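You operate a simulated robot arm through the tools that you are given. There is no shell and no other tool. Be economical: measure what you need, move in short steps, check, and stop when the job is done.

The job below is to be done with a simulated two-armed robot. You get a single attempt, and the scene is never put back.

TASK
Hold the long post on the green mat and tap its cap flush.
Fine: use the mallet and put it back; the post then goes back upright where it stood. Set down upright: long post.
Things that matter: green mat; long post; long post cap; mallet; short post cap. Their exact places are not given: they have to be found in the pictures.

It is judged by the outcome, as a careful person would: the job done as asked, and still so three seconds after it is handed in. It fails if anything else is knocked over, pushed out of place, dropped, spilled or broken. A push-on lid holds only when it is set on centred and level and pressed home; a screw cap is set on level and turned clockwise until tight.

THE ROBOT
Two 6-joint arms with two-finger parallel grippers on one trunk, on a base that drives. Base frame: it is fixed to the floor where the robot stands at the start and does not move with it; the origin is under the middle of the robot, x ahead of it, y to its left, z up. Readings come in cm, degrees, newtons and seconds.
The left shoulder is at the start at [6, 18.7, 109.7], the right one opposite. With the tool pointing down near the work surface each hand reaches from about 20 to 62 cm from the robot's upright axis, wherever it stands, measured 20 degrees to its own side. Places, roughly: green mat [50, -20, 80]; long post (4x4x11 cm) [60, -40, 80]; long post cap [60, -40, 90]; short post cap [60, -30, 70]. Payload 1.57 kg a hand.
The TCP of each hand is the grasp point between the finger pads, 3 cm short of the fingertips. In the tool frame z runs along the fingers and y along their closing line. Largest opening 11 cm; finger width 2.4, thickness 1.2; the body of the gripper, 4.8 by 11.2 cm, starts 7.8 cm behind the TCP.
Orientation is told as [roll, pitch, yaw] about the base's x, y, z axes, in that order, counted from this pose: with the fingers straight down and closing along the base's y, the tool's x points along the base's -x, its y along +y and its z along -z.

THE INTERFACE
- The arms move only by the tool apply_moves. It takes "left_deltas", "right_deltas" or both (then of equal length, played together; a hand with none holds still); each is a list of rows, each a list of 7 numbers: the turn, a rotation vector about the tool's x, y, z in degrees, then the shift along the tool's x, y, z in cm, then the closure, from 0 (fully open) to 1 (shut). In form: [[wx, wy, wz, x, y, z, hand], ...]. A call has 1 to 10 rows; each row is the pose to reach, as a shift and turn from the pose commanded when the call began, along the tool's axes at that moment. A row lasts 0.2 s, in which the tool goes at most 5 cm and 8.6 degrees; a call with a longer step from one row to the next is refused whole, and so is a gripper value outside its range. Where a pose cannot be reached the arm comes as near as it can. A force on the tool above 40 N (or 10 N above the force at the start of the call, whichever is more), or a blocked arm, ends the call early, and 0.2 s more pass. Each finger travels about 15.3 cm/s and halts on what it meets, pressing with about 30 N; the grip force reading is that of the motor and also rises with nothing between the fingers. The clock runs only during rows and for 0.2 s after the last one: add rows that repeat a pose to give the fingers time. The reply holds the time, the measured pose of the TCP, the force on the tool along the base axes, the opening and the grip force, in the units named above and with some noise, with the torque about the TCP (base axes, N m) and any sound that the robot's microphone picked up, and new pictures: "pictures" is both (left out), scene, wrist or none (wrist: the cameras of the hands that moved).
- Cameras (640 x 400 px; columns grow to the right, rows downward): "scene" is now at [0.31, -3.81, 163.33]; the picture's right is [-0.51, -0.86, 0.00], its down [-0.70, 0.42, -0.58] and it looks along [0.50, -0.30, -0.81] (base axes); focal length 259 px, centre (320, 200). "left" rides on the left gripper at [7, -1.6, -14.1] in its tool frame; the picture's right is [0.23, 0.97, 0.00], its down [-0.86, 0.20, -0.48] and it looks along [-0.47, 0.11, 0.88] (tool axes); focal length 222 px, centre (320, 200). "right" rides on the right gripper at [7, 1.6, -14.1] in its tool frame; the picture's right is [-0.23, 0.97, 0.00], its down [-0.86, -0.20, -0.48] and it looks along [-0.47, -0.11, 0.88] (tool axes); focal length 222 px, centre (320, 200).
- move_column(by): slides the trunk up (or, below 0, down) by that many cm; the arms and the scene camera ride with it, the base frame stays. It gives what a move gives, with no picture.
- steer(legs): drives the robot by 1 to 6 legs, each [ahead, left, turn to the left] in cm, cm and degrees, along the robot's own axes; the way and the turn of a leg run together, so that a leg with both is an arc; at most 150 cm and 180 degrees a leg. The arms and the cameras ride along, it lands a little off, and it stops where it bumps. It gives what a move gives, and a new picture of the scene camera.
- aim_head(pan, tilt): turns the head with the scene camera to pan (to the left, within 86 degrees either way) and tilt (down, from -29 to 69), counted from straight ahead of the robot. It gives what a move gives, and a new picture of the scene camera.
- locate(camera, pixels): for up to 12 pixels [column, row] of the newest picture of that camera ("zoom" is the newest enlarged one), the place [x, y, z] in the base frame of the surface seen there, good to about 0.3 cm. It takes no simulated time.
- enlarge(camera, box): a new picture of the part [left, top, right, bottom] of that camera's present view, enlarged. It takes no simulated time.
- job_done(): hands the job in; it is judged then, once.

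Work in short steps. Measure before you move; look again where a grasp or a placing could have gone wrong, and mend it. You have 80 turns and 260 pictures in all, those below and enlarged ones among them. Open the grippers and draw the arms clear of the work before you hand the job in, unless the task says otherwise; then end with one line.

The tools are called by a JSON object that holds its "method" and its "body". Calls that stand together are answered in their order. apply_moves: Moves the arms, as the interface text tells. Its arguments: {"type":"object","properties":{"left_deltas":{"type":"array","items":{"type":"array","items":{"type":"number"}}},"right_deltas":{"type":"array","items":{"type":"array","items":{"type":"number"}}},"pictures":{"type":"string","enum":["both","scene","wrist","none"]}},"required":[]} The other tools are called the same way: move_column (by) slides the trunk up or down; steer (legs) drives the base; aim_head (pan, tilt) turns the head that bears the scene camera; locate (camera, pixels) gives the place of the surface under pixels of a picture; enlarge (camera, box) takes an enlarged picture of a part of a camera's view; job_done () hands the job in.

At the start:

```text
time_s: 0.0
left_tcp_pos: [40.56, -1.41, 120.03]
left_ee_rot: [0.0, 0.0, -0.1]
left_ft_force: [0.2, 0.9, -0.6]
left_moment: [-0.02, -0.02, 0.01]
left_finger_gap: 11.01
left_grip_force: 0.1
right_tcp_pos: [29.56, -38.48, 114.8]
right_ee_rot: [0.0, 0.0, 0.1]
right_ft_force: [0.2, -0.3, 0.4]
right_moment: [0.0, 0.03, 0.04]
right_finger_gap: 11.01
right_grip_force: 0.0
trunk travel left (down, up): [-72.5, 26.5]
robot x, y, heading: [0.37, -0.18, 0.1]
head pan, tilt: [-31.0, 54.2]
```

scene: 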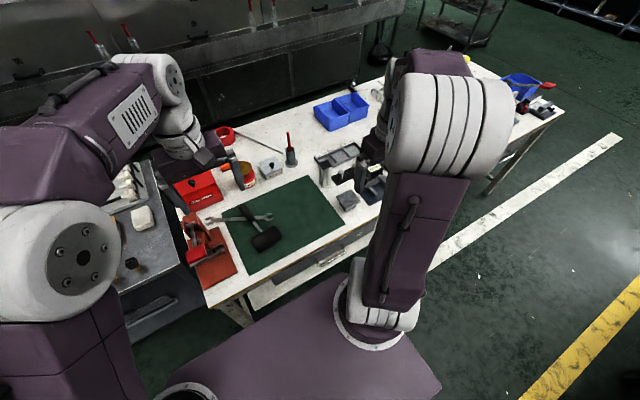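
right: 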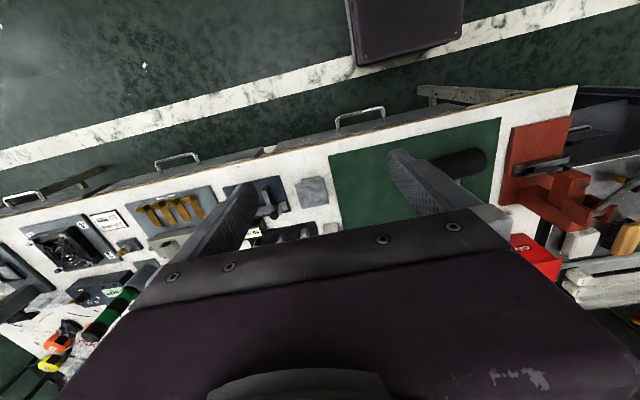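
left: 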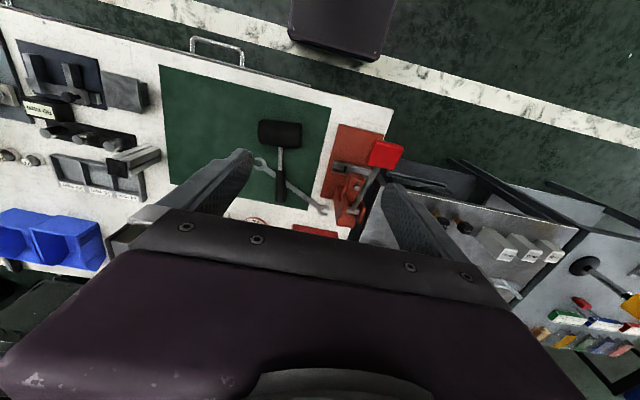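

The green mat with a mallet and wrench sits around (280,225) in the scene picture. I enlarge the views to find the posts and caps.

{"method": "enlarge", "body": {"camera": "scene", "box": [160, 80, 400, 300]}}

{"method": "enlarge", "body": {"camera": "left", "box": [0, 20, 400, 270]}}

{"method": "enlarge", "body": {"camera": "right", "box": [60, 80, 560, 350]}}

```text
1.82 times, centred on (280, 190) of scene
```

zoom: 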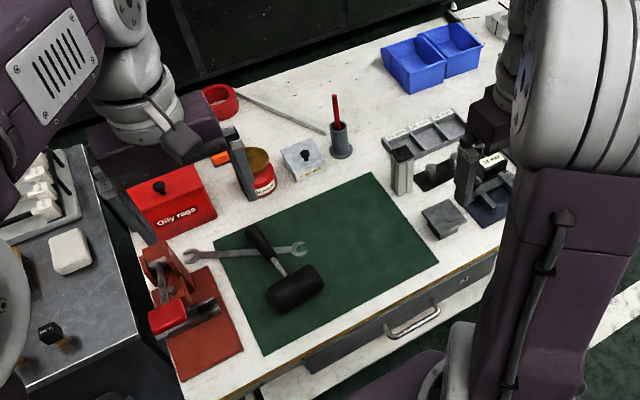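

```text
1.60 times, centred on (200, 145) of left
```

zoom: 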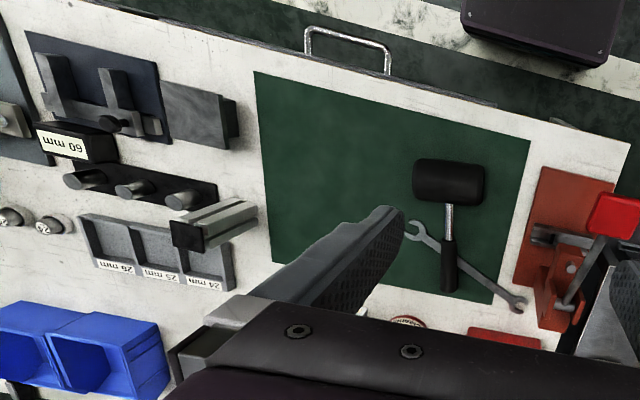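

```text
1.28 times, centred on (310, 215) of right
```

zoom: 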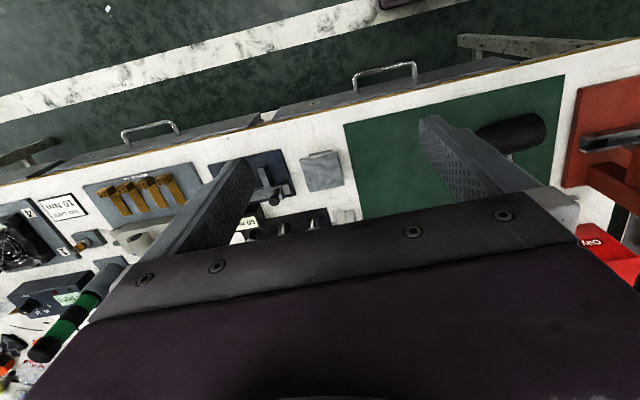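

I measure the main features from the left camera and the scene camera.

{"method": "locate", "body": {"camera": "left", "pixels": [[162, 68], [328, 107], [300, 205], [170, 182], [280, 134], [281, 190], [119, 167], [145, 157], [125, 90], [47, 110], [110, 190], [281, 165]]}}

{"method": "enlarge", "body": {"camera": "left", "box": [0, 20, 200, 220]}}

{"method": "enlarge", "body": {"camera": "scene", "box": [280, 110, 400, 220]}}

```text
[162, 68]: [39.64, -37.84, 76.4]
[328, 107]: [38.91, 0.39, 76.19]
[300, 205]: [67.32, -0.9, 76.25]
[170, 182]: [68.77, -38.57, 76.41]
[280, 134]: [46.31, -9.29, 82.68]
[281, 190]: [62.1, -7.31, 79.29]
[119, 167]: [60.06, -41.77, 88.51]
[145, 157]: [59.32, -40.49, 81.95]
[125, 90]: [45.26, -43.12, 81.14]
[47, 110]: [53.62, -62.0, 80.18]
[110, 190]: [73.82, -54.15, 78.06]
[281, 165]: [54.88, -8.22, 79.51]
```

```text
2.00 times, centred on (100, 120) of left
```

zoom: 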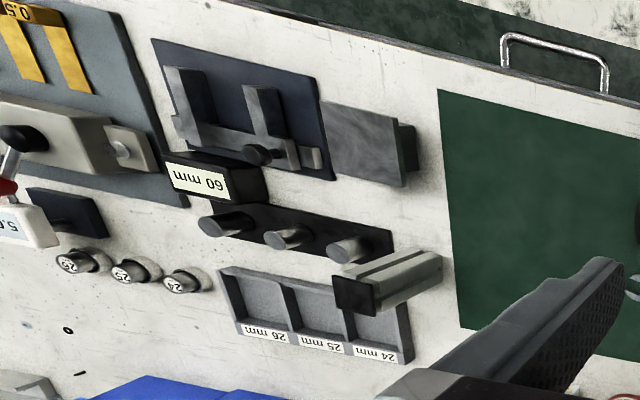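

```text
3.64 times, centred on (340, 165) of scene
```

zoom: 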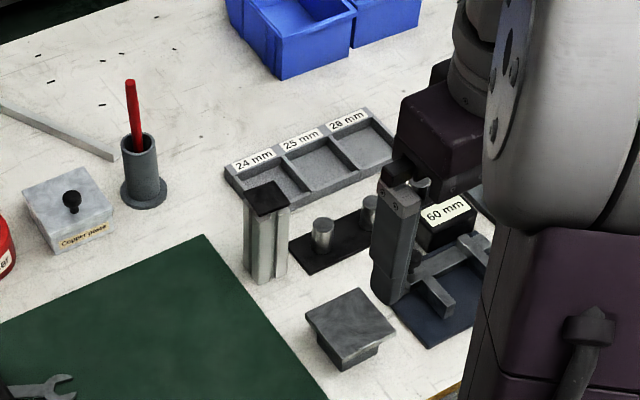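

The long post stands at about [60,-41] with its black cap top at z≈88.5. The mallet lies on the mat near [46..65,-8]. The post is beyond the right hand's reach, so I drive 20 cm to the right and look again.

{"method": "steer", "body": {"legs": [[0, -20, 0]]}}

```text
time_s: 1.6
left_tcp_pos: [40.62, -21.66, 120.0]
left_ee_rot: [-0.1, 0.0, -0.1]
left_ft_force: [-0.4, 0.0, -0.2]
left_moment: [-0.01, 0.01, -0.02]
left_finger_gap: 10.98
left_grip_force: 0.0
right_tcp_pos: [29.43, -58.68, 114.73]
right_ee_rot: [-0.1, 0.0, -0.1]
right_ft_force: [-0.4, 0.3, 0.1]
right_moment: [-0.03, -0.01, 0.0]
right_finger_gap: 10.99
right_grip_force: 0.1
trunk travel left (down, up): [-72.5, 26.5]
robot x, y, heading: [-0.01, -20.49, -0.1]
head pan, tilt: [-31.0, 54.2]
```

scene: 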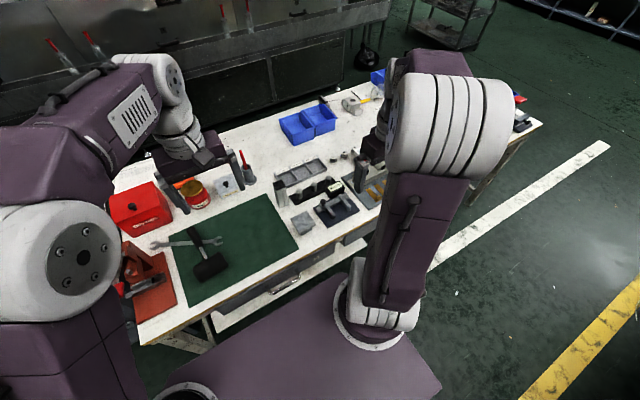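

I pan the head more straight ahead so the post and the mat are centred in view.

{"method": "aim_head", "body": {"pan": -12, "tilt": 52}}

{"method": "enlarge", "body": {"camera": "scene", "box": [200, 110, 400, 250]}}

```text
time_s: 2.4
left_tcp_pos: [40.64, -21.76, 119.92]
left_ee_rot: [0.0, 0.0, -0.2]
left_ft_force: [-0.6, -0.8, -0.1]
left_moment: [0.03, 0.01, 0.03]
left_finger_gap: 11.0
left_grip_force: 0.0
right_tcp_pos: [29.36, -58.97, 114.64]
right_ee_rot: [0.0, 0.0, -0.1]
right_ft_force: [-0.2, -0.3, 0.1]
right_moment: [0.01, 0.01, 0.02]
right_finger_gap: 11.02
right_grip_force: 0.0
trunk travel left (down, up): [-72.5, 26.5]
robot x, y, heading: [0.17, -20.39, -0.2]
head pan, tilt: [-12.0, 52.0]
```

scene: 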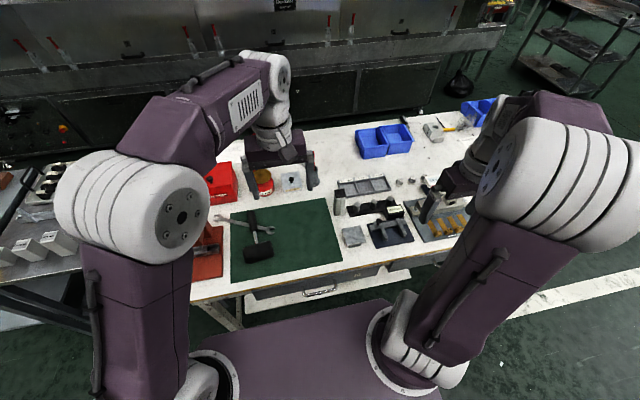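

```text
2.86 times, centred on (300, 180) of scene
```

zoom: 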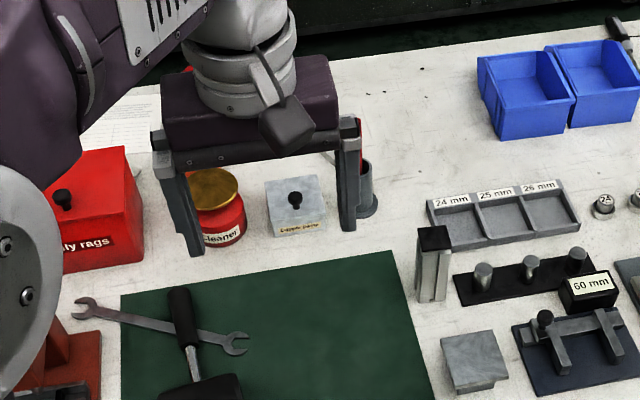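

The view is clear now. I zoom in on the post and on the mallet for precise geometry.

{"method": "enlarge", "body": {"camera": "scene", "box": [315, 165, 385, 215]}}

{"method": "locate", "body": {"camera": "zoom", "pixels": [[150, 200], [192, 210], [235, 205], [200, 192], [190, 215], [172, 360], [230, 350], [190, 365], [130, 330], [330, 335], [300, 30], [250, 380]]}}

{"method": "enlarge", "body": {"camera": "scene", "box": [210, 190, 310, 280]}}

```text
8.00 times, centred on (350, 190) of scene
```

zoom: 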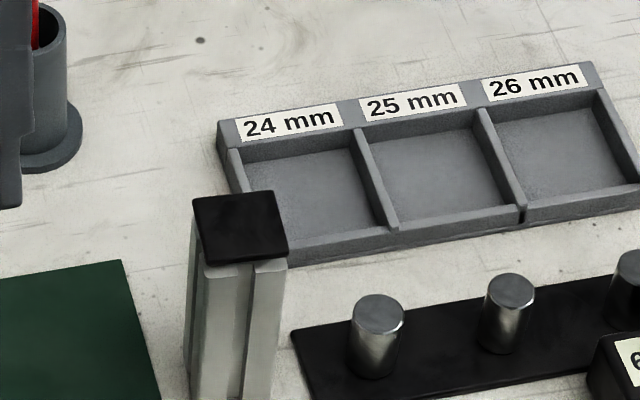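

```text
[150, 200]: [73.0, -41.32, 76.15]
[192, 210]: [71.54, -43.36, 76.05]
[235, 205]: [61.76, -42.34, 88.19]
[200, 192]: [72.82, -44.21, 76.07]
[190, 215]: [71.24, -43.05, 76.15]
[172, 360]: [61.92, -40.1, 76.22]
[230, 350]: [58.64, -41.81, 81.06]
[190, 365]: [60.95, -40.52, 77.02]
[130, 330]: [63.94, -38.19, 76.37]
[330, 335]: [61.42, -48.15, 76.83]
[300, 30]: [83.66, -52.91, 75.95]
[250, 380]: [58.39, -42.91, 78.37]
```

```text
4.44 times, centred on (260, 235) of scene
```

zoom: 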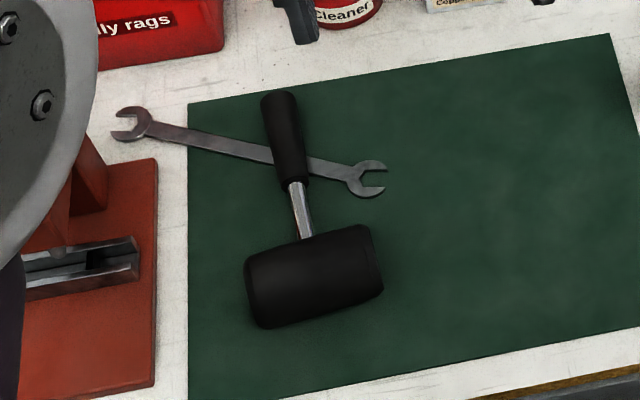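

I measure the mallet in this zoom: the handle end at (280,95), the shaft at (300,210), and the head ends at (250,295) and (378,260).

{"method": "locate", "body": {"camera": "zoom", "pixels": [[280, 98], [285, 140], [295, 178], [299, 210], [304, 232], [255, 260], [310, 255], [365, 235], [265, 315], [375, 285], [320, 275], [188, 104]]}}

{"method": "enlarge", "body": {"camera": "scene", "box": [330, 185, 354, 220]}}

{"method": "locate", "body": {"camera": "zoom", "pixels": [[250, 60], [290, 80], [340, 45], [280, 40], [300, 160], [300, 220], [340, 300], [300, 320], [230, 100], [270, 110], [340, 100], [340, 150]]}}

```text
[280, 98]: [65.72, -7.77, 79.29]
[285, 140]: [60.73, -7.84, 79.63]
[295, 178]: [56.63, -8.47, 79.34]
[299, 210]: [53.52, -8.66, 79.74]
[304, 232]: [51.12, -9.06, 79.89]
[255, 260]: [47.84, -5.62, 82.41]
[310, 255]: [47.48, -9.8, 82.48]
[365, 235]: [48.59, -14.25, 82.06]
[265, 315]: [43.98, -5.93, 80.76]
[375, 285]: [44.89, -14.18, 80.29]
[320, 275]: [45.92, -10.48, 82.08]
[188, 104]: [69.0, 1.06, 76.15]
```

```text
11.43 times, centred on (342, 202) of scene
```

zoom: 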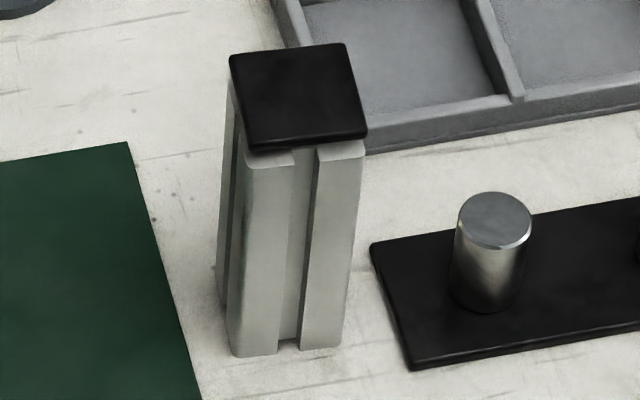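

```text
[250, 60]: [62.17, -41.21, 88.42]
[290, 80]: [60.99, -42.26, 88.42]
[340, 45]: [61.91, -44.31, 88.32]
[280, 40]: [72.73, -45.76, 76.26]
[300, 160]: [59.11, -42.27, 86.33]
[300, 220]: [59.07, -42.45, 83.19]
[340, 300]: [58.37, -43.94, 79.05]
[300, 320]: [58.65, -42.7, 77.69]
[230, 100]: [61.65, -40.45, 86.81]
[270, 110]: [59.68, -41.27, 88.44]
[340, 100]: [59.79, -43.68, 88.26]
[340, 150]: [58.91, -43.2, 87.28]
```

The post is centred near (60.5,-42.4), spans z 76.3–87.3, and its cap top is at 88.4. The mallet shaft is at about (52,-9,79). I check the peg beside the post and the wrench jaw, and bring the right hand to a pre-grasp pitched 50° in front of the post with the fingers partly closed.

{"method": "locate", "body": {"camera": "zoom", "pixels": [[470, 260], [495, 215], [458, 250], [520, 260], [375, 250], [410, 360]]}}

{"method": "apply_moves", "body": {"right_deltas": [[0, 0, 0, -2.5, 1.8, 2.5, 0.2], [0, 0, 0, -5, 3.6, 5, 0.4], [0, -7, 0, -7.5, 5.4, 7.5, 0.41], [0, -14, 0, -10, 7.2, 10, 0.41], [0, -21, 0, -12.5, 9, 12.5, 0.41], [0, -28, 0, -15, 10.8, 15, 0.41], [0, -35, 0, -17.5, 12.6, 17.5, 0.41], [0, -42, 0, -19.5, 14.4, 20, 0.41], [0, -50, 0, -21.5, 16.6, 23, 0.41], [0, -50, 0, -23, 16.6, 25.6, 0.41]]}}

```text
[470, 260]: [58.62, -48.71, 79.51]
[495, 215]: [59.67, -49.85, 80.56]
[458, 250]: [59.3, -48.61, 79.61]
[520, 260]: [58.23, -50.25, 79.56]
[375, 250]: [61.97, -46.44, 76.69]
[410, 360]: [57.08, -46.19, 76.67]
```

```text
time_s: 4.6
left_tcp_pos: [40.73, -21.7, 119.95]
left_ee_rot: [-0.1, 0.0, -0.1]
left_ft_force: [0.4, 0.1, 0.0]
left_moment: [0.02, 0.0, -0.01]
left_finger_gap: 11.0
left_grip_force: 0.1
right_tcp_pos: [56.09, -43.97, 90.83]
right_ee_rot: [6.0, -48.7, -4.0]
right_ft_force: [0.5, -0.5, -0.2]
right_moment: [0.01, 0.02, 0.01]
right_finger_gap: 6.46
right_grip_force: 0.0
right hand out of reach, approached as far as the arm can: row 6, 8, 9, 10
trunk travel left (down, up): [-72.5, 26.5]
robot x, y, heading: [-0.17, -20.27, -0.1]
head pan, tilt: [-12.0, 52.0]
```

scene: 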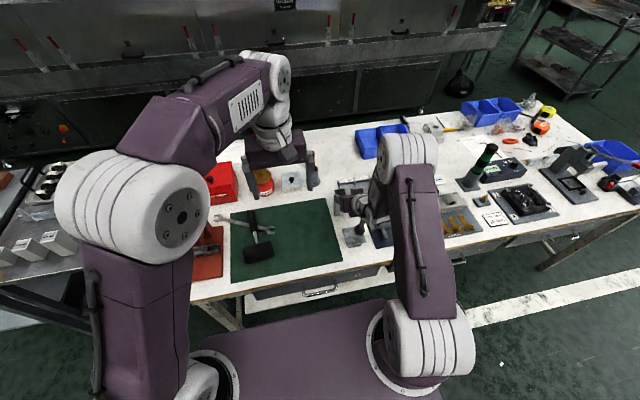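
right: 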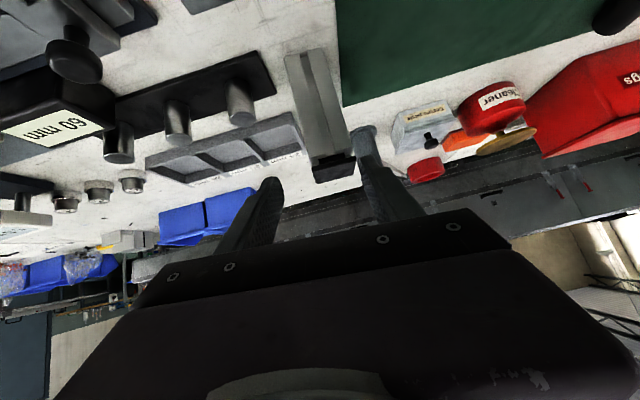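

The right hand reached only roughly [56,-44,91]; the wrist seems limited at this trunk height. I raise the hand by 15 cm, then lower the trunk so the forearm lies flatter.

{"method": "apply_moves", "body": {"right_deltas": [[0, 0, 0, -3.3, 0, -2.8, 0.41], [0, 0, 0, -6.8, 0, -5.8, 0.41], [0, 0, 0, -9.2, 0, -7.7, 0.41], [0, 0, 0, -12.2, 0, -10.3, 0.41]], "pictures": "none"}}

{"method": "move_column", "body": {"by": -15}}

```text
time_s: 5.6
left_tcp_pos: [40.43, -21.71, 120.02]
left_ee_rot: [0.0, -0.1, 0.0]
left_ft_force: [-0.5, -1.1, -0.9]
left_moment: [0.03, -0.04, -0.02]
left_finger_gap: 11.01
left_grip_force: 0.0
right_tcp_pos: [55.99, -44.77, 106.82]
right_ee_rot: [5.9, -48.6, -4.0]
right_ft_force: [0.3, -1.1, 0.4]
right_moment: [-0.02, -0.01, -0.01]
right_finger_gap: 6.49
right_grip_force: 0.1
trunk travel left (down, up): [-72.5, 26.5]
robot x, y, heading: [0.01, -20.34, -0.1]
head pan, tilt: [-12.0, 52.0]
```

```text
time_s: 7.4
left_tcp_pos: [40.6, -21.75, 104.98]
left_ee_rot: [0.0, -0.1, -0.1]
left_ft_force: [0.1, -0.3, 0.2]
left_moment: [0.0, -0.02, 0.01]
left_finger_gap: 11.0
left_grip_force: 0.1
right_tcp_pos: [56.17, -44.69, 91.85]
right_ee_rot: [6.0, -48.6, -4.0]
right_ft_force: [0.3, -0.1, 0.1]
right_moment: [-0.01, -0.02, 0.0]
right_finger_gap: 6.48
right_grip_force: 0.1
trunk travel left (down, up): [-57.5, 41.5]
robot x, y, heading: [0.06, -19.89, -0.2]
head pan, tilt: [-12.0, 52.0]
```

The clamped pose is now [56.2,-44.7,91.9] with rotation [6,-48.6,-4]. I correct it to about (53,-42.4,89) with pitch -50.

{"method": "apply_moves", "body": {"right_deltas": [[1.5, -0.7, -1.3, 2.1, 1.1, -0.3, 0.41], [3, -1.4, -2.6, 4.3, 2.3, -0.5, 0.41], [3, -1.4, -2.6, 4.3, 2.3, -0.5, 0.41]]}}

```text
time_s: 8.2
left_tcp_pos: [40.72, -21.84, 104.89]
left_ee_rot: [0.0, 0.0, -0.1]
left_ft_force: [-0.1, -0.8, 0.8]
left_moment: [0.0, 0.0, 0.01]
left_finger_gap: 11.0
left_grip_force: 0.0
right_tcp_pos: [52.9, -43.93, 89.43]
right_ee_rot: [0.8, -50.0, -0.3]
right_ft_force: [-0.2, 0.7, 0.1]
right_moment: [-0.02, 0.0, 0.01]
right_finger_gap: 6.48
right_grip_force: 0.2
right hand out of reach, approached as far as the arm can: row 2, 3
trunk travel left (down, up): [-57.5, 41.5]
robot x, y, heading: [-0.07, -20.08, -0.0]
head pan, tilt: [-12.0, 52.0]
```

scene: 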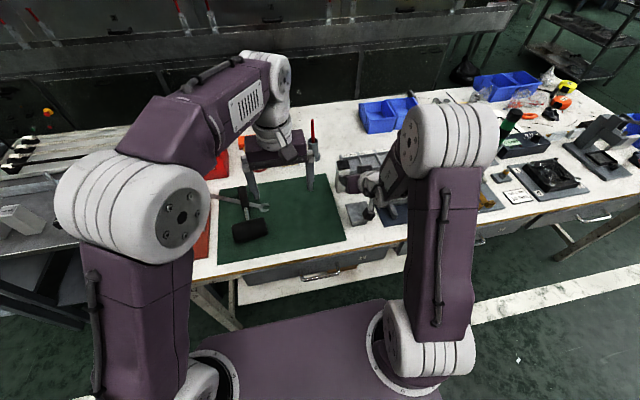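
right: 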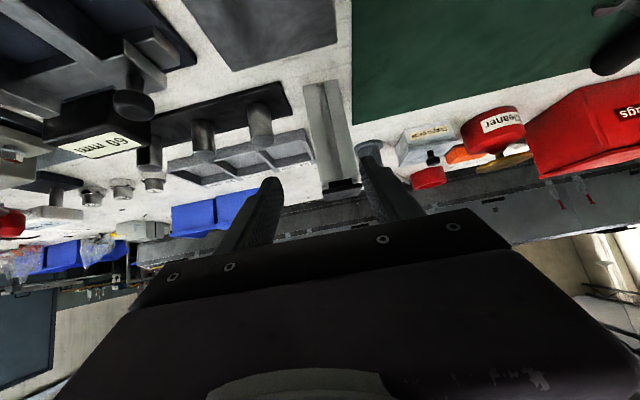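

The hand is at y=-43.9, about 1.5 cm off sideways. It should become more reachable further out, so I move forward along the tool by 3.5 cm with a +1.5 y correction.

{"method": "apply_moves", "body": {"right_deltas": [[0, 0, 0, 0, 0.8, 1.0, 0.41], [0.5, 0, 0, 0, 1.5, 2.0, 0.41], [0.5, 0, 0, 0, 1.5, 3.5, 0.41], [0.5, 0, 0, 0, 1.5, 3.5, 0.41]]}}

```text
time_s: 9.2
left_tcp_pos: [40.55, -21.75, 104.99]
left_ee_rot: [0.1, 0.0, -0.1]
left_ft_force: [0.3, 0.9, 0.1]
left_moment: [0.01, 0.02, 0.0]
left_finger_gap: 10.98
left_grip_force: 0.0
right_tcp_pos: [55.58, -44.65, 87.55]
right_ee_rot: [0.4, -50.1, -0.3]
right_ft_force: [-1.2, -0.3, -0.3]
right_moment: [0.01, 0.01, -0.01]
right_finger_gap: 6.47
right_grip_force: 0.2
right hand out of reach, approached as far as the arm can: row 1, 2, 3, 4
trunk travel left (down, up): [-57.5, 41.5]
robot x, y, heading: [0.12, -20.63, 0.1]
head pan, tilt: [-12.0, 52.0]
```

scene: 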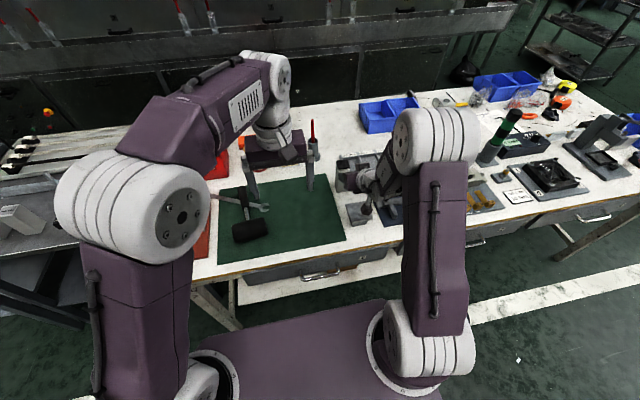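
right: 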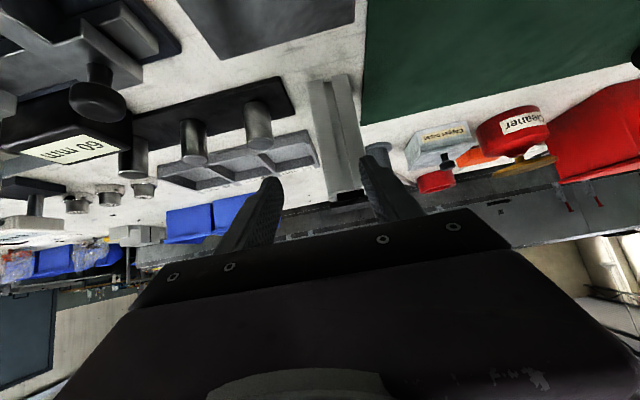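

The y error grows as the hand goes out, so this arm has a limit on reaching inward in this pose. I back off 6 cm along the tool and drive the base 9 cm to the left.

{"method": "apply_moves", "body": {"right_deltas": [[0, 0, 0, 0, 0, -3, 0.41], [0, 0, 0, 0, 0, -6, 0.41], [0, 0, 0, 0, 0, -6, 0.41]], "pictures": "none"}}

{"method": "steer", "body": {"legs": [[0, 9, 0]]}}

```text
time_s: 10.0
left_tcp_pos: [40.56, -21.72, 105.03]
left_ee_rot: [-0.1, -0.1, -0.1]
left_ft_force: [-1.0, -0.5, -0.2]
left_moment: [0.02, 0.01, 0.02]
left_finger_gap: 11.01
left_grip_force: 0.2
right_tcp_pos: [51.18, -44.44, 91.35]
right_ee_rot: [0.1, -50.1, -0.8]
right_ft_force: [-0.1, 0.1, 0.9]
right_moment: [0.0, 0.03, 0.01]
right_finger_gap: 6.48
right_grip_force: 0.1
trunk travel left (down, up): [-57.5, 41.5]
robot x, y, heading: [-0.25, -20.61, -0.2]
head pan, tilt: [-12.0, 52.0]
```

```text
time_s: 11.1
left_tcp_pos: [40.5, -12.63, 104.97]
left_ee_rot: [0.0, 0.0, 0.1]
left_ft_force: [-0.8, 0.1, -1.4]
left_moment: [-0.05, 0.0, 0.0]
left_finger_gap: 11.01
left_grip_force: 0.0
right_tcp_pos: [51.05, -35.32, 91.38]
right_ee_rot: [0.0, -50.0, -0.6]
right_ft_force: [-0.6, 0.1, 0.6]
right_moment: [-0.02, 0.01, -0.02]
right_finger_gap: 6.47
right_grip_force: 0.1
trunk travel left (down, up): [-57.5, 41.5]
robot x, y, heading: [-0.2, -11.4, -0.1]
head pan, tilt: [-12.0, 52.0]
```

scene: 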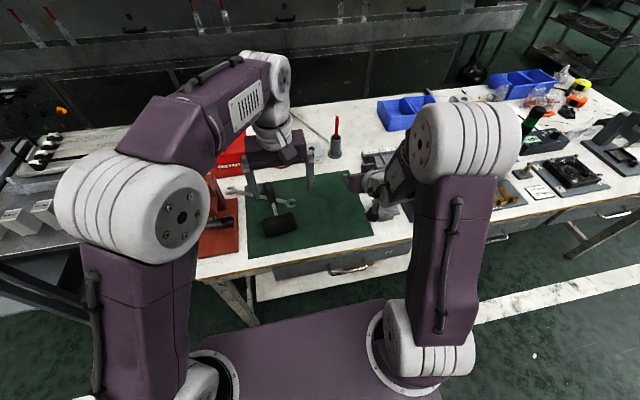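

I move the right hand to y=-42.4 and then to 8 cm before the grasp point.

{"method": "apply_moves", "body": {"right_deltas": [[0, 0, 0, 0, -3.5, 0, 0.41], [0, 0, 0, 0, -7.1, 0, 0.41], [0, 0, 0, 0.6, -7.1, 2.7, 0.41], [0, 0, 0, 1.1, -7.1, 5.3, 0.41], [0, 0, 0, 1.1, -7.1, 5.3, 0.41]]}}

```text
time_s: 12.3
left_tcp_pos: [40.49, -12.68, 105.05]
left_ee_rot: [0.0, 0.0, -0.1]
left_ft_force: [-0.2, 0.2, -0.2]
left_moment: [0.01, 0.03, 0.0]
left_finger_gap: 10.97
left_grip_force: 0.0
right_tcp_pos: [54.52, -42.57, 86.9]
right_ee_rot: [0.0, -50.0, -0.6]
right_ft_force: [0.3, 0.9, -0.5]
right_moment: [-0.02, -0.03, 0.03]
right_finger_gap: 6.48
right_grip_force: 0.1
trunk travel left (down, up): [-57.5, 41.5]
robot x, y, heading: [0.22, -11.4, 0.1]
head pan, tilt: [-12.0, 52.0]
```

scene: 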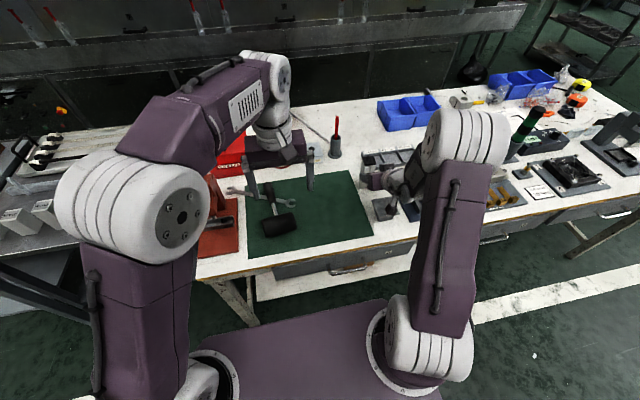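
right: 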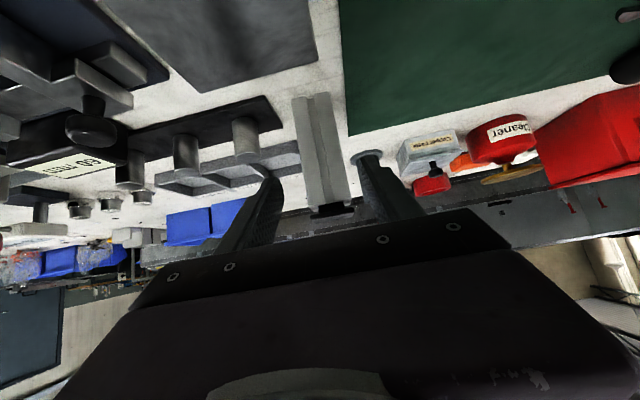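

The post sits centred between the fingers in the wrist view, around (320,180). I advance 7.7 cm along the tool to straddle it.

{"method": "apply_moves", "body": {"right_deltas": [[0, 0, 0, 0, 0, 2.5, 0.41], [0, 0, 0, 0, 0.1, 5, 0.41], [0, 0, 0, 0, 0.1, 7.7, 0.41], [0, 0, 0, 0, 0.1, 7.7, 0.41]]}}

{"method": "enlarge", "body": {"camera": "scene", "box": [340, 130, 440, 220]}}

```text
time_s: 13.3
left_tcp_pos: [40.5, -12.71, 105.11]
left_ee_rot: [0.0, 0.0, 0.0]
left_ft_force: [-0.4, -0.8, 0.3]
left_moment: [0.02, -0.03, -0.01]
left_finger_gap: 11.0
left_grip_force: 0.0
right_tcp_pos: [60.26, -42.42, 82.16]
right_ee_rot: [0.1, -50.0, -0.7]
right_ft_force: [0.4, 0.9, 0.7]
right_moment: [-0.01, 0.02, 0.03]
right_finger_gap: 6.5
right_grip_force: 0.0
trunk travel left (down, up): [-57.5, 41.5]
robot x, y, heading: [0.05, -11.69, -0.1]
head pan, tilt: [-12.0, 52.0]
```

scene: 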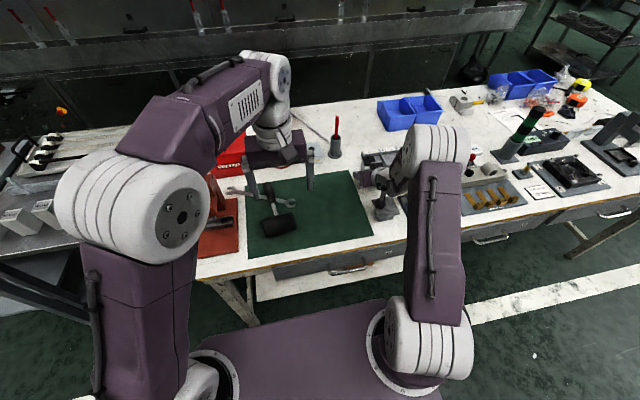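
right: 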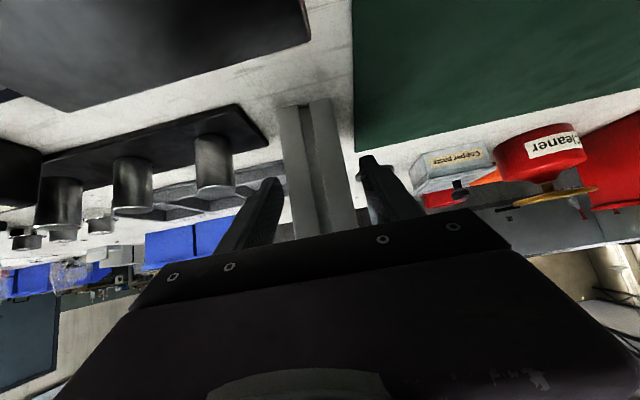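

```text
4.44 times, centred on (390, 175) of scene
```

zoom: 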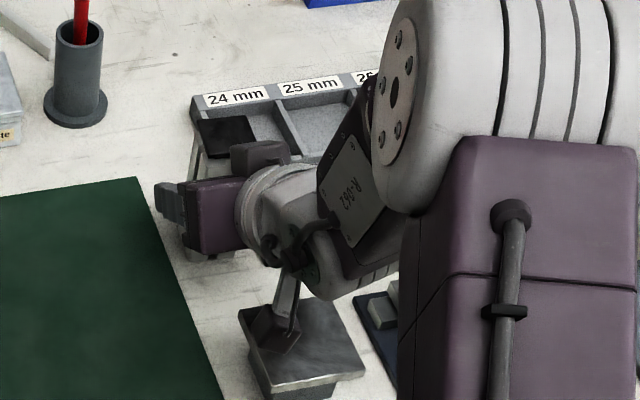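

The post lies between the pads. I close the fingers.

{"method": "apply_moves", "body": {"right_deltas": [[0, 0, 0, 0, 0, 0, 0.55], [0, 0, 0, 0, 0, 0, 0.7], [0, 0, 0, 0, 0, 0, 0.9], [0, 0, 0, 0, 0, 0, 0.9]], "pictures": "wrist"}}

```text
time_s: 14.3
left_tcp_pos: [40.61, -12.75, 104.95]
left_ee_rot: [0.0, 0.0, 0.1]
left_ft_force: [1.3, 0.7, 0.5]
left_moment: [0.0, -0.01, 0.0]
left_finger_gap: 11.01
left_grip_force: 0.0
right_tcp_pos: [60.26, -42.42, 82.05]
right_ee_rot: [0.1, -49.9, -0.6]
right_ft_force: [-0.6, 1.0, -0.4]
right_moment: [-0.01, 0.0, 0.02]
right_finger_gap: 3.98
right_grip_force: 30.1
trunk travel left (down, up): [-57.5, 41.5]
robot x, y, heading: [0.12, -11.24, -0.2]
head pan, tilt: [-12.0, 52.0]
```

right: 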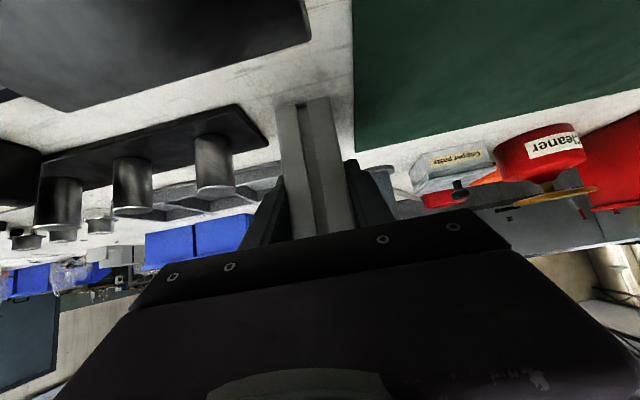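

Gripped at 3.98 cm with 30 N; the return pose is TCP (60.26,-42.42,82.1). I lift 6 cm, then carry the post back and left toward (52,-35.5) over the mat.

{"method": "apply_moves", "body": {"right_deltas": [[0, 0, 0, -1.15, 0, -0.96, 0.9], [0, 0, 0, -3.0, 0, -2.5, 0.9], [0, 0, 0, -4.6, 0, -3.86, 0.9], [0, 0, 0, -3.3, 1.7, -5.4, 0.9], [0, 0, 0, -2.0, 3.4, -7.0, 0.9], [0, 0, 0, -0.6, 5.1, -8.6, 0.9], [0, 0, 0, 0.74, 7, -10.2, 0.9], [0, 0, 0, 0.74, 7, -10.2, 0.9]]}}

```text
time_s: 16.1
left_tcp_pos: [40.7, -12.64, 104.95]
left_ee_rot: [0.1, 0.0, -0.1]
left_ft_force: [0.5, -0.3, -0.4]
left_moment: [-0.02, 0.01, 0.01]
left_finger_gap: 10.99
left_grip_force: 0.1
right_tcp_pos: [52.55, -35.62, 88.64]
right_ee_rot: [1.3, -49.7, -1.8]
right_ft_force: [1.1, 0.6, -2.1]
right_moment: [0.01, -0.01, -0.01]
right_finger_gap: 4.01
right_grip_force: 30.2
right hand out of reach, approached as far as the arm can: row 7, 8
trunk travel left (down, up): [-57.5, 41.5]
robot x, y, heading: [0.14, -11.15, -0.1]
head pan, tilt: [-12.0, 52.0]
```

scene: 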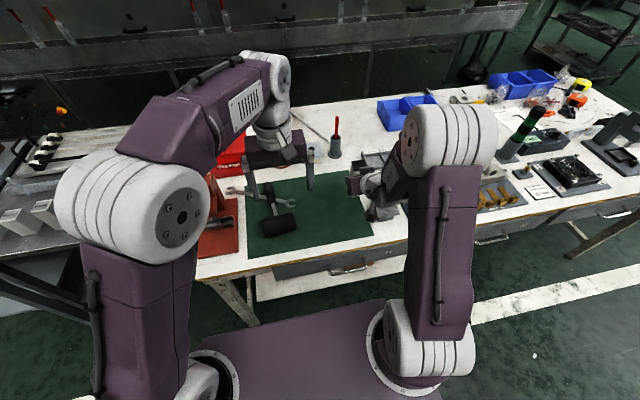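
right: 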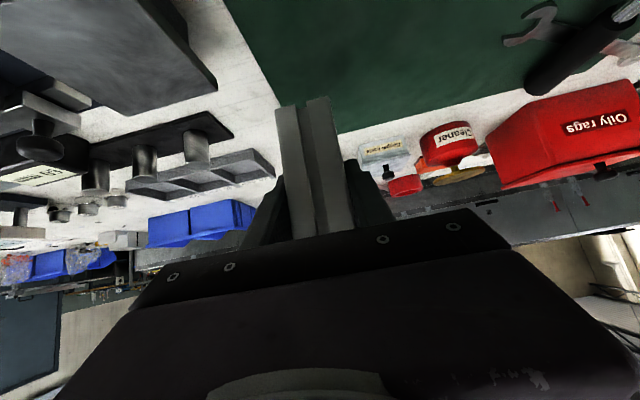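

The post is held (about 2 N). I take back 1 cm in y and straighten the orientation, then drive 5 cm left so the post is well over the mat.

{"method": "apply_moves", "body": {"right_deltas": [[0, -0.3, -1.1, 0, -1.0, 0, 0.9], [0, -0.3, -1.1, 0, -1.0, 0, 0.9]], "pictures": "none"}}

{"method": "steer", "body": {"legs": [[0, 5, 0]]}}

```text
time_s: 16.7
left_tcp_pos: [40.65, -12.66, 104.98]
left_ee_rot: [-0.1, 0.0, 0.0]
left_ft_force: [-0.5, -0.1, -0.3]
left_moment: [0.06, -0.02, -0.02]
left_finger_gap: 11.01
left_grip_force: 0.1
right_tcp_pos: [52.82, -36.82, 88.91]
right_ee_rot: [-0.5, -50.1, 0.6]
right_ft_force: [-0.1, 0.4, -1.2]
right_moment: [-0.01, 0.0, 0.02]
right_finger_gap: 3.96
right_grip_force: 30.2
trunk travel left (down, up): [-57.5, 41.5]
robot x, y, heading: [-0.09, -11.47, -0.0]
head pan, tilt: [-12.0, 52.0]
```

```text
time_s: 17.6
left_tcp_pos: [40.62, -7.61, 105.14]
left_ee_rot: [-0.1, 0.0, -0.1]
left_ft_force: [0.2, -0.2, 0.1]
left_moment: [-0.04, -0.02, 0.03]
left_finger_gap: 11.01
left_grip_force: 0.0
right_tcp_pos: [52.73, -31.7, 88.94]
right_ee_rot: [-0.6, -50.1, 0.6]
right_ft_force: [-0.5, 0.3, -1.9]
right_moment: [-0.01, 0.03, -0.03]
right_finger_gap: 3.98
right_grip_force: 30.0
trunk travel left (down, up): [-57.5, 41.5]
robot x, y, heading: [-0.04, -6.31, -0.1]
head pan, tilt: [-12.0, 52.0]
```

scene: 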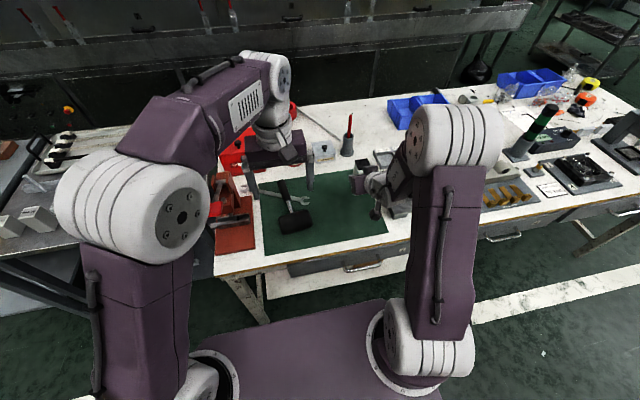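

The post hangs over the mat at (52.7,-31.7). I lower it by 6.2 cm, nearly to contact.

{"method": "apply_moves", "body": {"right_deltas": [[0, 0, 0, 1.6, 0, 1.33, 0.9], [0, 0, 0, 3.2, 0, 2.67, 0.9], [0, 0, 0, 4.75, 0, 3.99, 0.9], [0, 0, 0, 4.75, 0, 3.99, 0.9]], "pictures": "wrist"}}

```text
time_s: 18.6
left_tcp_pos: [40.47, -7.72, 105.03]
left_ee_rot: [0.0, 0.0, -0.1]
left_ft_force: [-0.6, 0.2, -0.4]
left_moment: [-0.01, 0.04, 0.0]
left_finger_gap: 11.0
left_grip_force: 0.1
right_tcp_pos: [53.85, -32.92, 84.76]
right_ee_rot: [1.0, -49.7, -0.2]
right_ft_force: [0.3, 0.8, -1.4]
right_moment: [0.0, 0.01, 0.02]
right_finger_gap: 3.97
right_grip_force: 30.0
right hand out of reach, approached as far as the arm can: row 1, 2, 3, 4
trunk travel left (down, up): [-57.5, 41.5]
robot x, y, heading: [0.1, -6.57, 0.2]
head pan, tilt: [-12.0, 52.0]
```

right: 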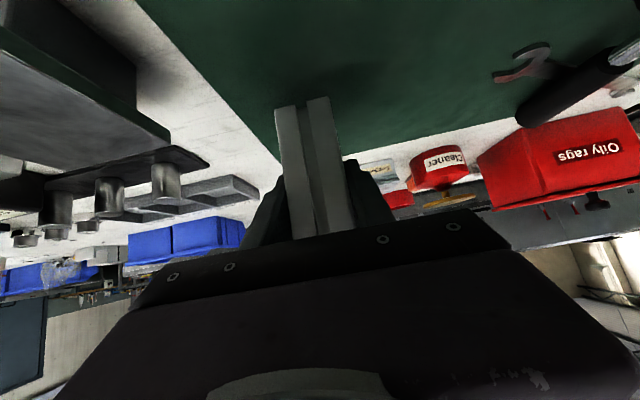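

The limit grows with lower hand height, so I straighten the hand (y −0.5) and let the trunk do the rest of the lowering.

{"method": "apply_moves", "body": {"right_deltas": [[0.8, -0.3, -0.1, 0, -0.8, 0, 0.9], [0.8, -0.3, -0.1, 0, -0.8, 0, 0.9]], "pictures": "none"}}

{"method": "move_column", "body": {"by": -2.2}}

```text
time_s: 19.2
left_tcp_pos: [40.53, -7.57, 105.08]
left_ee_rot: [0.0, 0.1, 0.0]
left_ft_force: [0.7, 0.2, -0.5]
left_moment: [-0.01, 0.02, 0.02]
left_finger_gap: 11.02
left_grip_force: 0.0
right_tcp_pos: [54.43, -34.36, 85.41]
right_ee_rot: [-0.4, -50.1, 0.4]
right_ft_force: [0.4, 0.1, -2.5]
right_moment: [0.01, 0.0, -0.01]
right_finger_gap: 3.96
right_grip_force: 29.8
right hand out of reach, approached as far as the arm can: row 1, 2
trunk travel left (down, up): [-57.5, 41.5]
robot x, y, heading: [-0.3, -6.34, -0.4]
head pan, tilt: [-12.0, 52.0]
```

```text
time_s: 19.9
left_tcp_pos: [40.55, -7.68, 102.75]
left_ee_rot: [0.0, -0.1, 0.0]
left_ft_force: [0.4, -0.4, -0.7]
left_moment: [0.02, 0.0, -0.01]
left_finger_gap: 11.0
left_grip_force: 0.0
right_tcp_pos: [54.42, -34.34, 83.04]
right_ee_rot: [-0.4, -50.2, 0.3]
right_ft_force: [-0.2, 0.4, -1.3]
right_moment: [0.02, 0.0, 0.01]
right_finger_gap: 3.96
right_grip_force: 30.2
trunk travel left (down, up): [-55.3, 43.7]
robot x, y, heading: [0.1, -6.54, -0.1]
head pan, tilt: [-12.0, 52.0]
```

The bottom of the post should be about 0.9 cm above the mat. I lower 0.9 and check the force.

{"method": "move_column", "body": {"by": -0.9}}

{"method": "enlarge", "body": {"camera": "right", "box": [220, 60, 420, 200]}}

```text
time_s: 20.5
left_tcp_pos: [40.56, -7.55, 101.97]
left_ee_rot: [0.1, 0.0, 0.0]
left_ft_force: [0.5, -0.2, 0.1]
left_moment: [0.0, 0.01, 0.0]
left_finger_gap: 11.0
left_grip_force: 0.1
right_tcp_pos: [54.4, -34.4, 82.47]
right_ee_rot: [-0.4, -50.4, 0.3]
right_ft_force: [-0.2, -0.5, 6.1]
right_moment: [0.12, 0.16, -0.01]
right_finger_gap: 3.96
right_grip_force: 30.1
trunk travel left (down, up): [-54.4, 44.6]
robot x, y, heading: [0.01, -6.21, -0.2]
head pan, tilt: [-12.0, 52.0]
```

```text
2.86 times, centred on (320, 130) of right
```

zoom: 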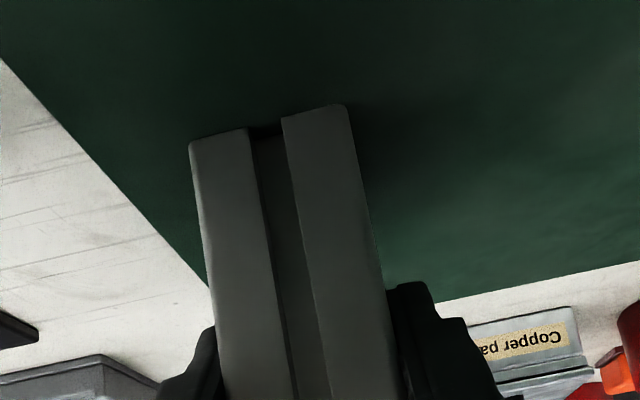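

The post now stands on the mat with light contact (6 N). I move the left hand above the mallet shaft, yawed 5° to match the handle, with its fingers partly closed.

{"method": "apply_moves", "body": {"left_deltas": [[0, 0, -2, -3.6, -0.5, 3, 0.3], [0, 0, -4, -7, -1, 6, 0.545], [0, 0, -5, -10.65, -1.4, 9, 0.545], [0, 0, -5, -10.65, -1.4, 12, 0.545], [0, 0, -5, -10.65, -1.4, 12, 0.545]]}}

```text
time_s: 21.7
left_tcp_pos: [51.14, -9.12, 89.89]
left_ee_rot: [0.0, -0.1, 5.0]
left_ft_force: [0.6, 0.8, 1.0]
left_moment: [-0.01, 0.01, 0.0]
left_finger_gap: 5.02
left_grip_force: 0.1
right_tcp_pos: [54.32, -34.35, 82.46]
right_ee_rot: [-0.4, -50.3, 0.3]
right_ft_force: [-1.3, -0.8, 10.9]
right_moment: [0.16, 0.17, 0.01]
right_finger_gap: 3.96
right_grip_force: 30.1
trunk travel left (down, up): [-54.4, 44.6]
robot x, y, heading: [0.43, -6.16, 0.1]
head pan, tilt: [-12.0, 52.0]
```

scene: 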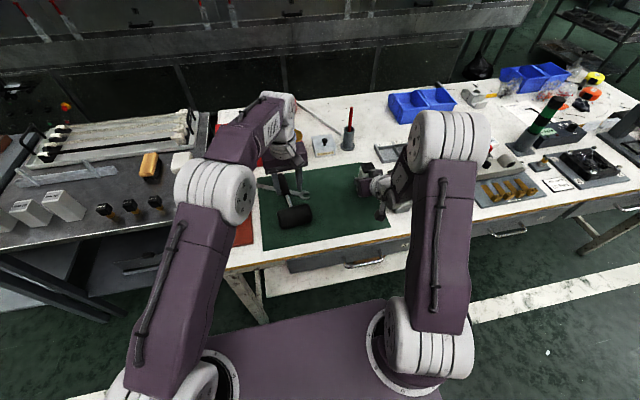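
left: 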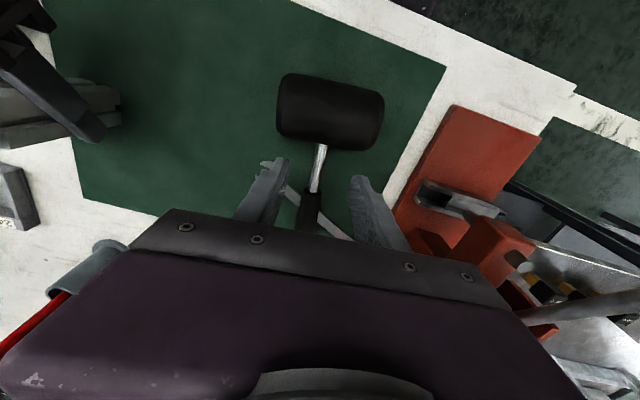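

I measure the shaft and the head from the left wrist picture.

{"method": "locate", "body": {"camera": "left", "pixels": [[320, 155], [316, 180], [310, 205], [322, 143], [290, 90], [370, 100], [330, 90], [285, 195], [292, 195], [327, 225], [300, 130], [360, 143]]}}

{"method": "enlarge", "body": {"camera": "left", "box": [230, 60, 420, 240]}}

```text
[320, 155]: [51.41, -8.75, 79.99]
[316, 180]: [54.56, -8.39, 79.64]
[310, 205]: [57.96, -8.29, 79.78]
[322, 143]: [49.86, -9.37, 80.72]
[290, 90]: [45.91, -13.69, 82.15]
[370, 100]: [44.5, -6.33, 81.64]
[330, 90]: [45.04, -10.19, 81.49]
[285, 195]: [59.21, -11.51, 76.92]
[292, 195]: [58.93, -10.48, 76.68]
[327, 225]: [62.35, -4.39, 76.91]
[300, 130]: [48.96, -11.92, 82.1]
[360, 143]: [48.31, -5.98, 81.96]
```

```text
2.22 times, centred on (325, 150) of left
```

zoom: 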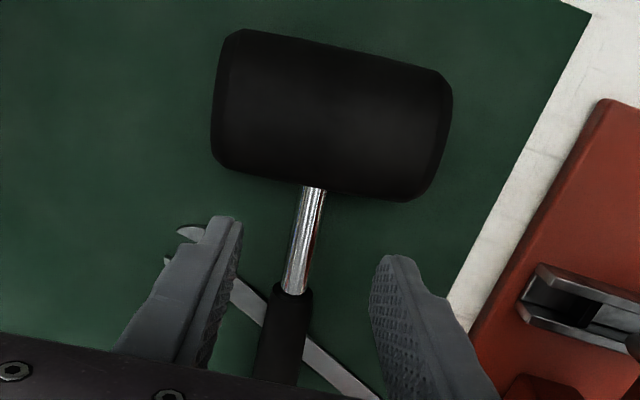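

The fingers straddle the shaft (axis near y=-8.9, z=79.3), clear of the head and the wrench. I descend 10 cm.

{"method": "apply_moves", "body": {"left_deltas": [[0, 0, 0, 0, 0.1, 4, 0.545], [0, 0, 0, 0, 0.2, 8, 0.545], [0, 0, 0, 0, 0.2, 10, 0.545], [0, 0, 0, 0, 0.2, 10, 0.545]], "pictures": "wrist"}}

```text
time_s: 22.7
left_tcp_pos: [51.0, -8.72, 79.82]
left_ee_rot: [0.0, 0.2, 4.9]
left_ft_force: [2.8, 0.8, 2.3]
left_moment: [0.06, -0.03, -0.08]
left_finger_gap: 5.05
left_grip_force: 0.7
right_tcp_pos: [54.34, -34.34, 82.4]
right_ee_rot: [-0.5, -50.3, 0.3]
right_ft_force: [-1.3, -0.8, 13.7]
right_moment: [0.19, 0.17, 0.05]
right_finger_gap: 3.97
right_grip_force: 29.7
trunk travel left (down, up): [-54.4, 44.6]
robot x, y, heading: [0.24, -6.02, 0.1]
head pan, tilt: [-12.0, 52.0]
```

left: 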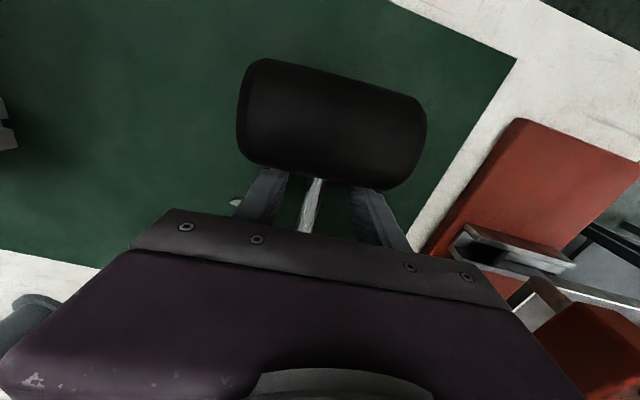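

A small contact force (2.8 N in x) suggests the fingers touch the head. I shift 0.8 cm away along the handle before closing.

{"method": "apply_moves", "body": {"left_deltas": [[0, 0, 0, -0.8, 0, 0, 0.545], [0, 0, 0, -0.8, 0, 0, 0.545]], "pictures": "wrist"}}

{"method": "enlarge", "body": {"camera": "left", "box": [210, 50, 450, 250]}}

{"method": "locate", "body": {"camera": "left", "pixels": [[255, 80], [400, 115], [325, 100], [265, 155], [380, 180], [322, 175], [240, 200]]}}

```text
time_s: 23.3
left_tcp_pos: [51.95, -8.71, 79.76]
left_ee_rot: [0.0, 0.0, 4.9]
left_ft_force: [-0.2, -0.6, 0.6]
left_moment: [0.0, 0.0, 0.02]
left_finger_gap: 5.01
left_grip_force: 0.0
right_tcp_pos: [54.2, -34.31, 82.43]
right_ee_rot: [-0.5, -50.3, 0.2]
right_ft_force: [1.6, -1.7, 12.5]
right_moment: [0.19, -0.02, -0.02]
right_finger_gap: 3.96
right_grip_force: 29.7
trunk travel left (down, up): [-54.4, 44.6]
robot x, y, heading: [0.04, -6.01, 0.1]
head pan, tilt: [-12.0, 52.0]
```

left: 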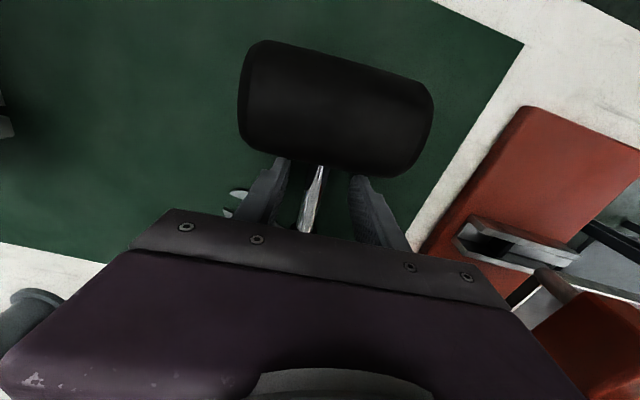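

```text
2.00 times, centred on (330, 150) of left
```

zoom: 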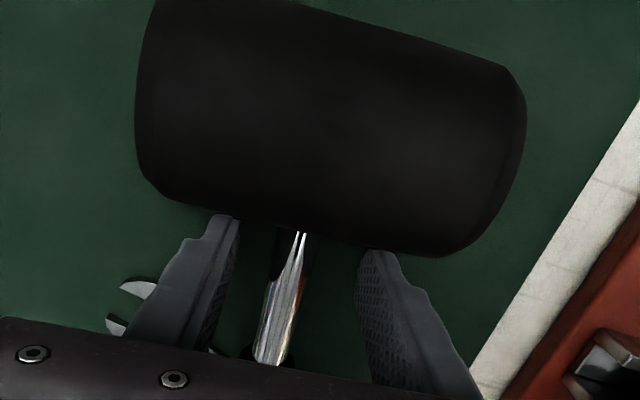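

```text
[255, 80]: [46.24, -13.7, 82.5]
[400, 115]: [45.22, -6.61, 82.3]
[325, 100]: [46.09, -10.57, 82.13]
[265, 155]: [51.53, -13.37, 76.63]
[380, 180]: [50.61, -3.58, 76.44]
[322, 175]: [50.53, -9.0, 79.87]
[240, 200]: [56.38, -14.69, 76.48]
```

The contact is gone and the shaft lies between the pads. The return pose for the mallet is TCP (51.95,-8.71,79.76) with yaw 4.9. I close the left hand.

{"method": "apply_moves", "body": {"left_deltas": [[0, 0, 0, 0, 0, 0, 0.7], [0, 0, 0, 0, 0, 0, 0.85], [0, 0, 0, 0, 0, 0, 1.0], [0, 0, 0, 0, 0, 0, 1.0]], "pictures": "wrist"}}

```text
time_s: 24.3
left_tcp_pos: [51.89, -8.8, 79.88]
left_ee_rot: [-0.1, -0.1, 5.0]
left_ft_force: [0.1, -3.3, 0.6]
left_moment: [-0.03, 0.09, 0.27]
left_finger_gap: 1.54
left_grip_force: 30.3
right_tcp_pos: [54.27, -34.31, 82.3]
right_ee_rot: [-0.4, -50.3, 0.2]
right_ft_force: [1.7, 1.8, 13.2]
right_moment: [0.36, -0.07, -0.04]
right_finger_gap: 3.97
right_grip_force: 30.4
trunk travel left (down, up): [-54.4, 44.6]
robot x, y, heading: [0.25, -6.29, -0.3]
head pan, tilt: [-12.0, 52.0]
```

left: 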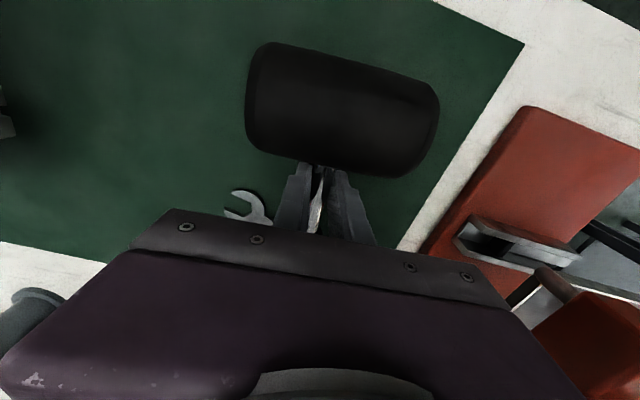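

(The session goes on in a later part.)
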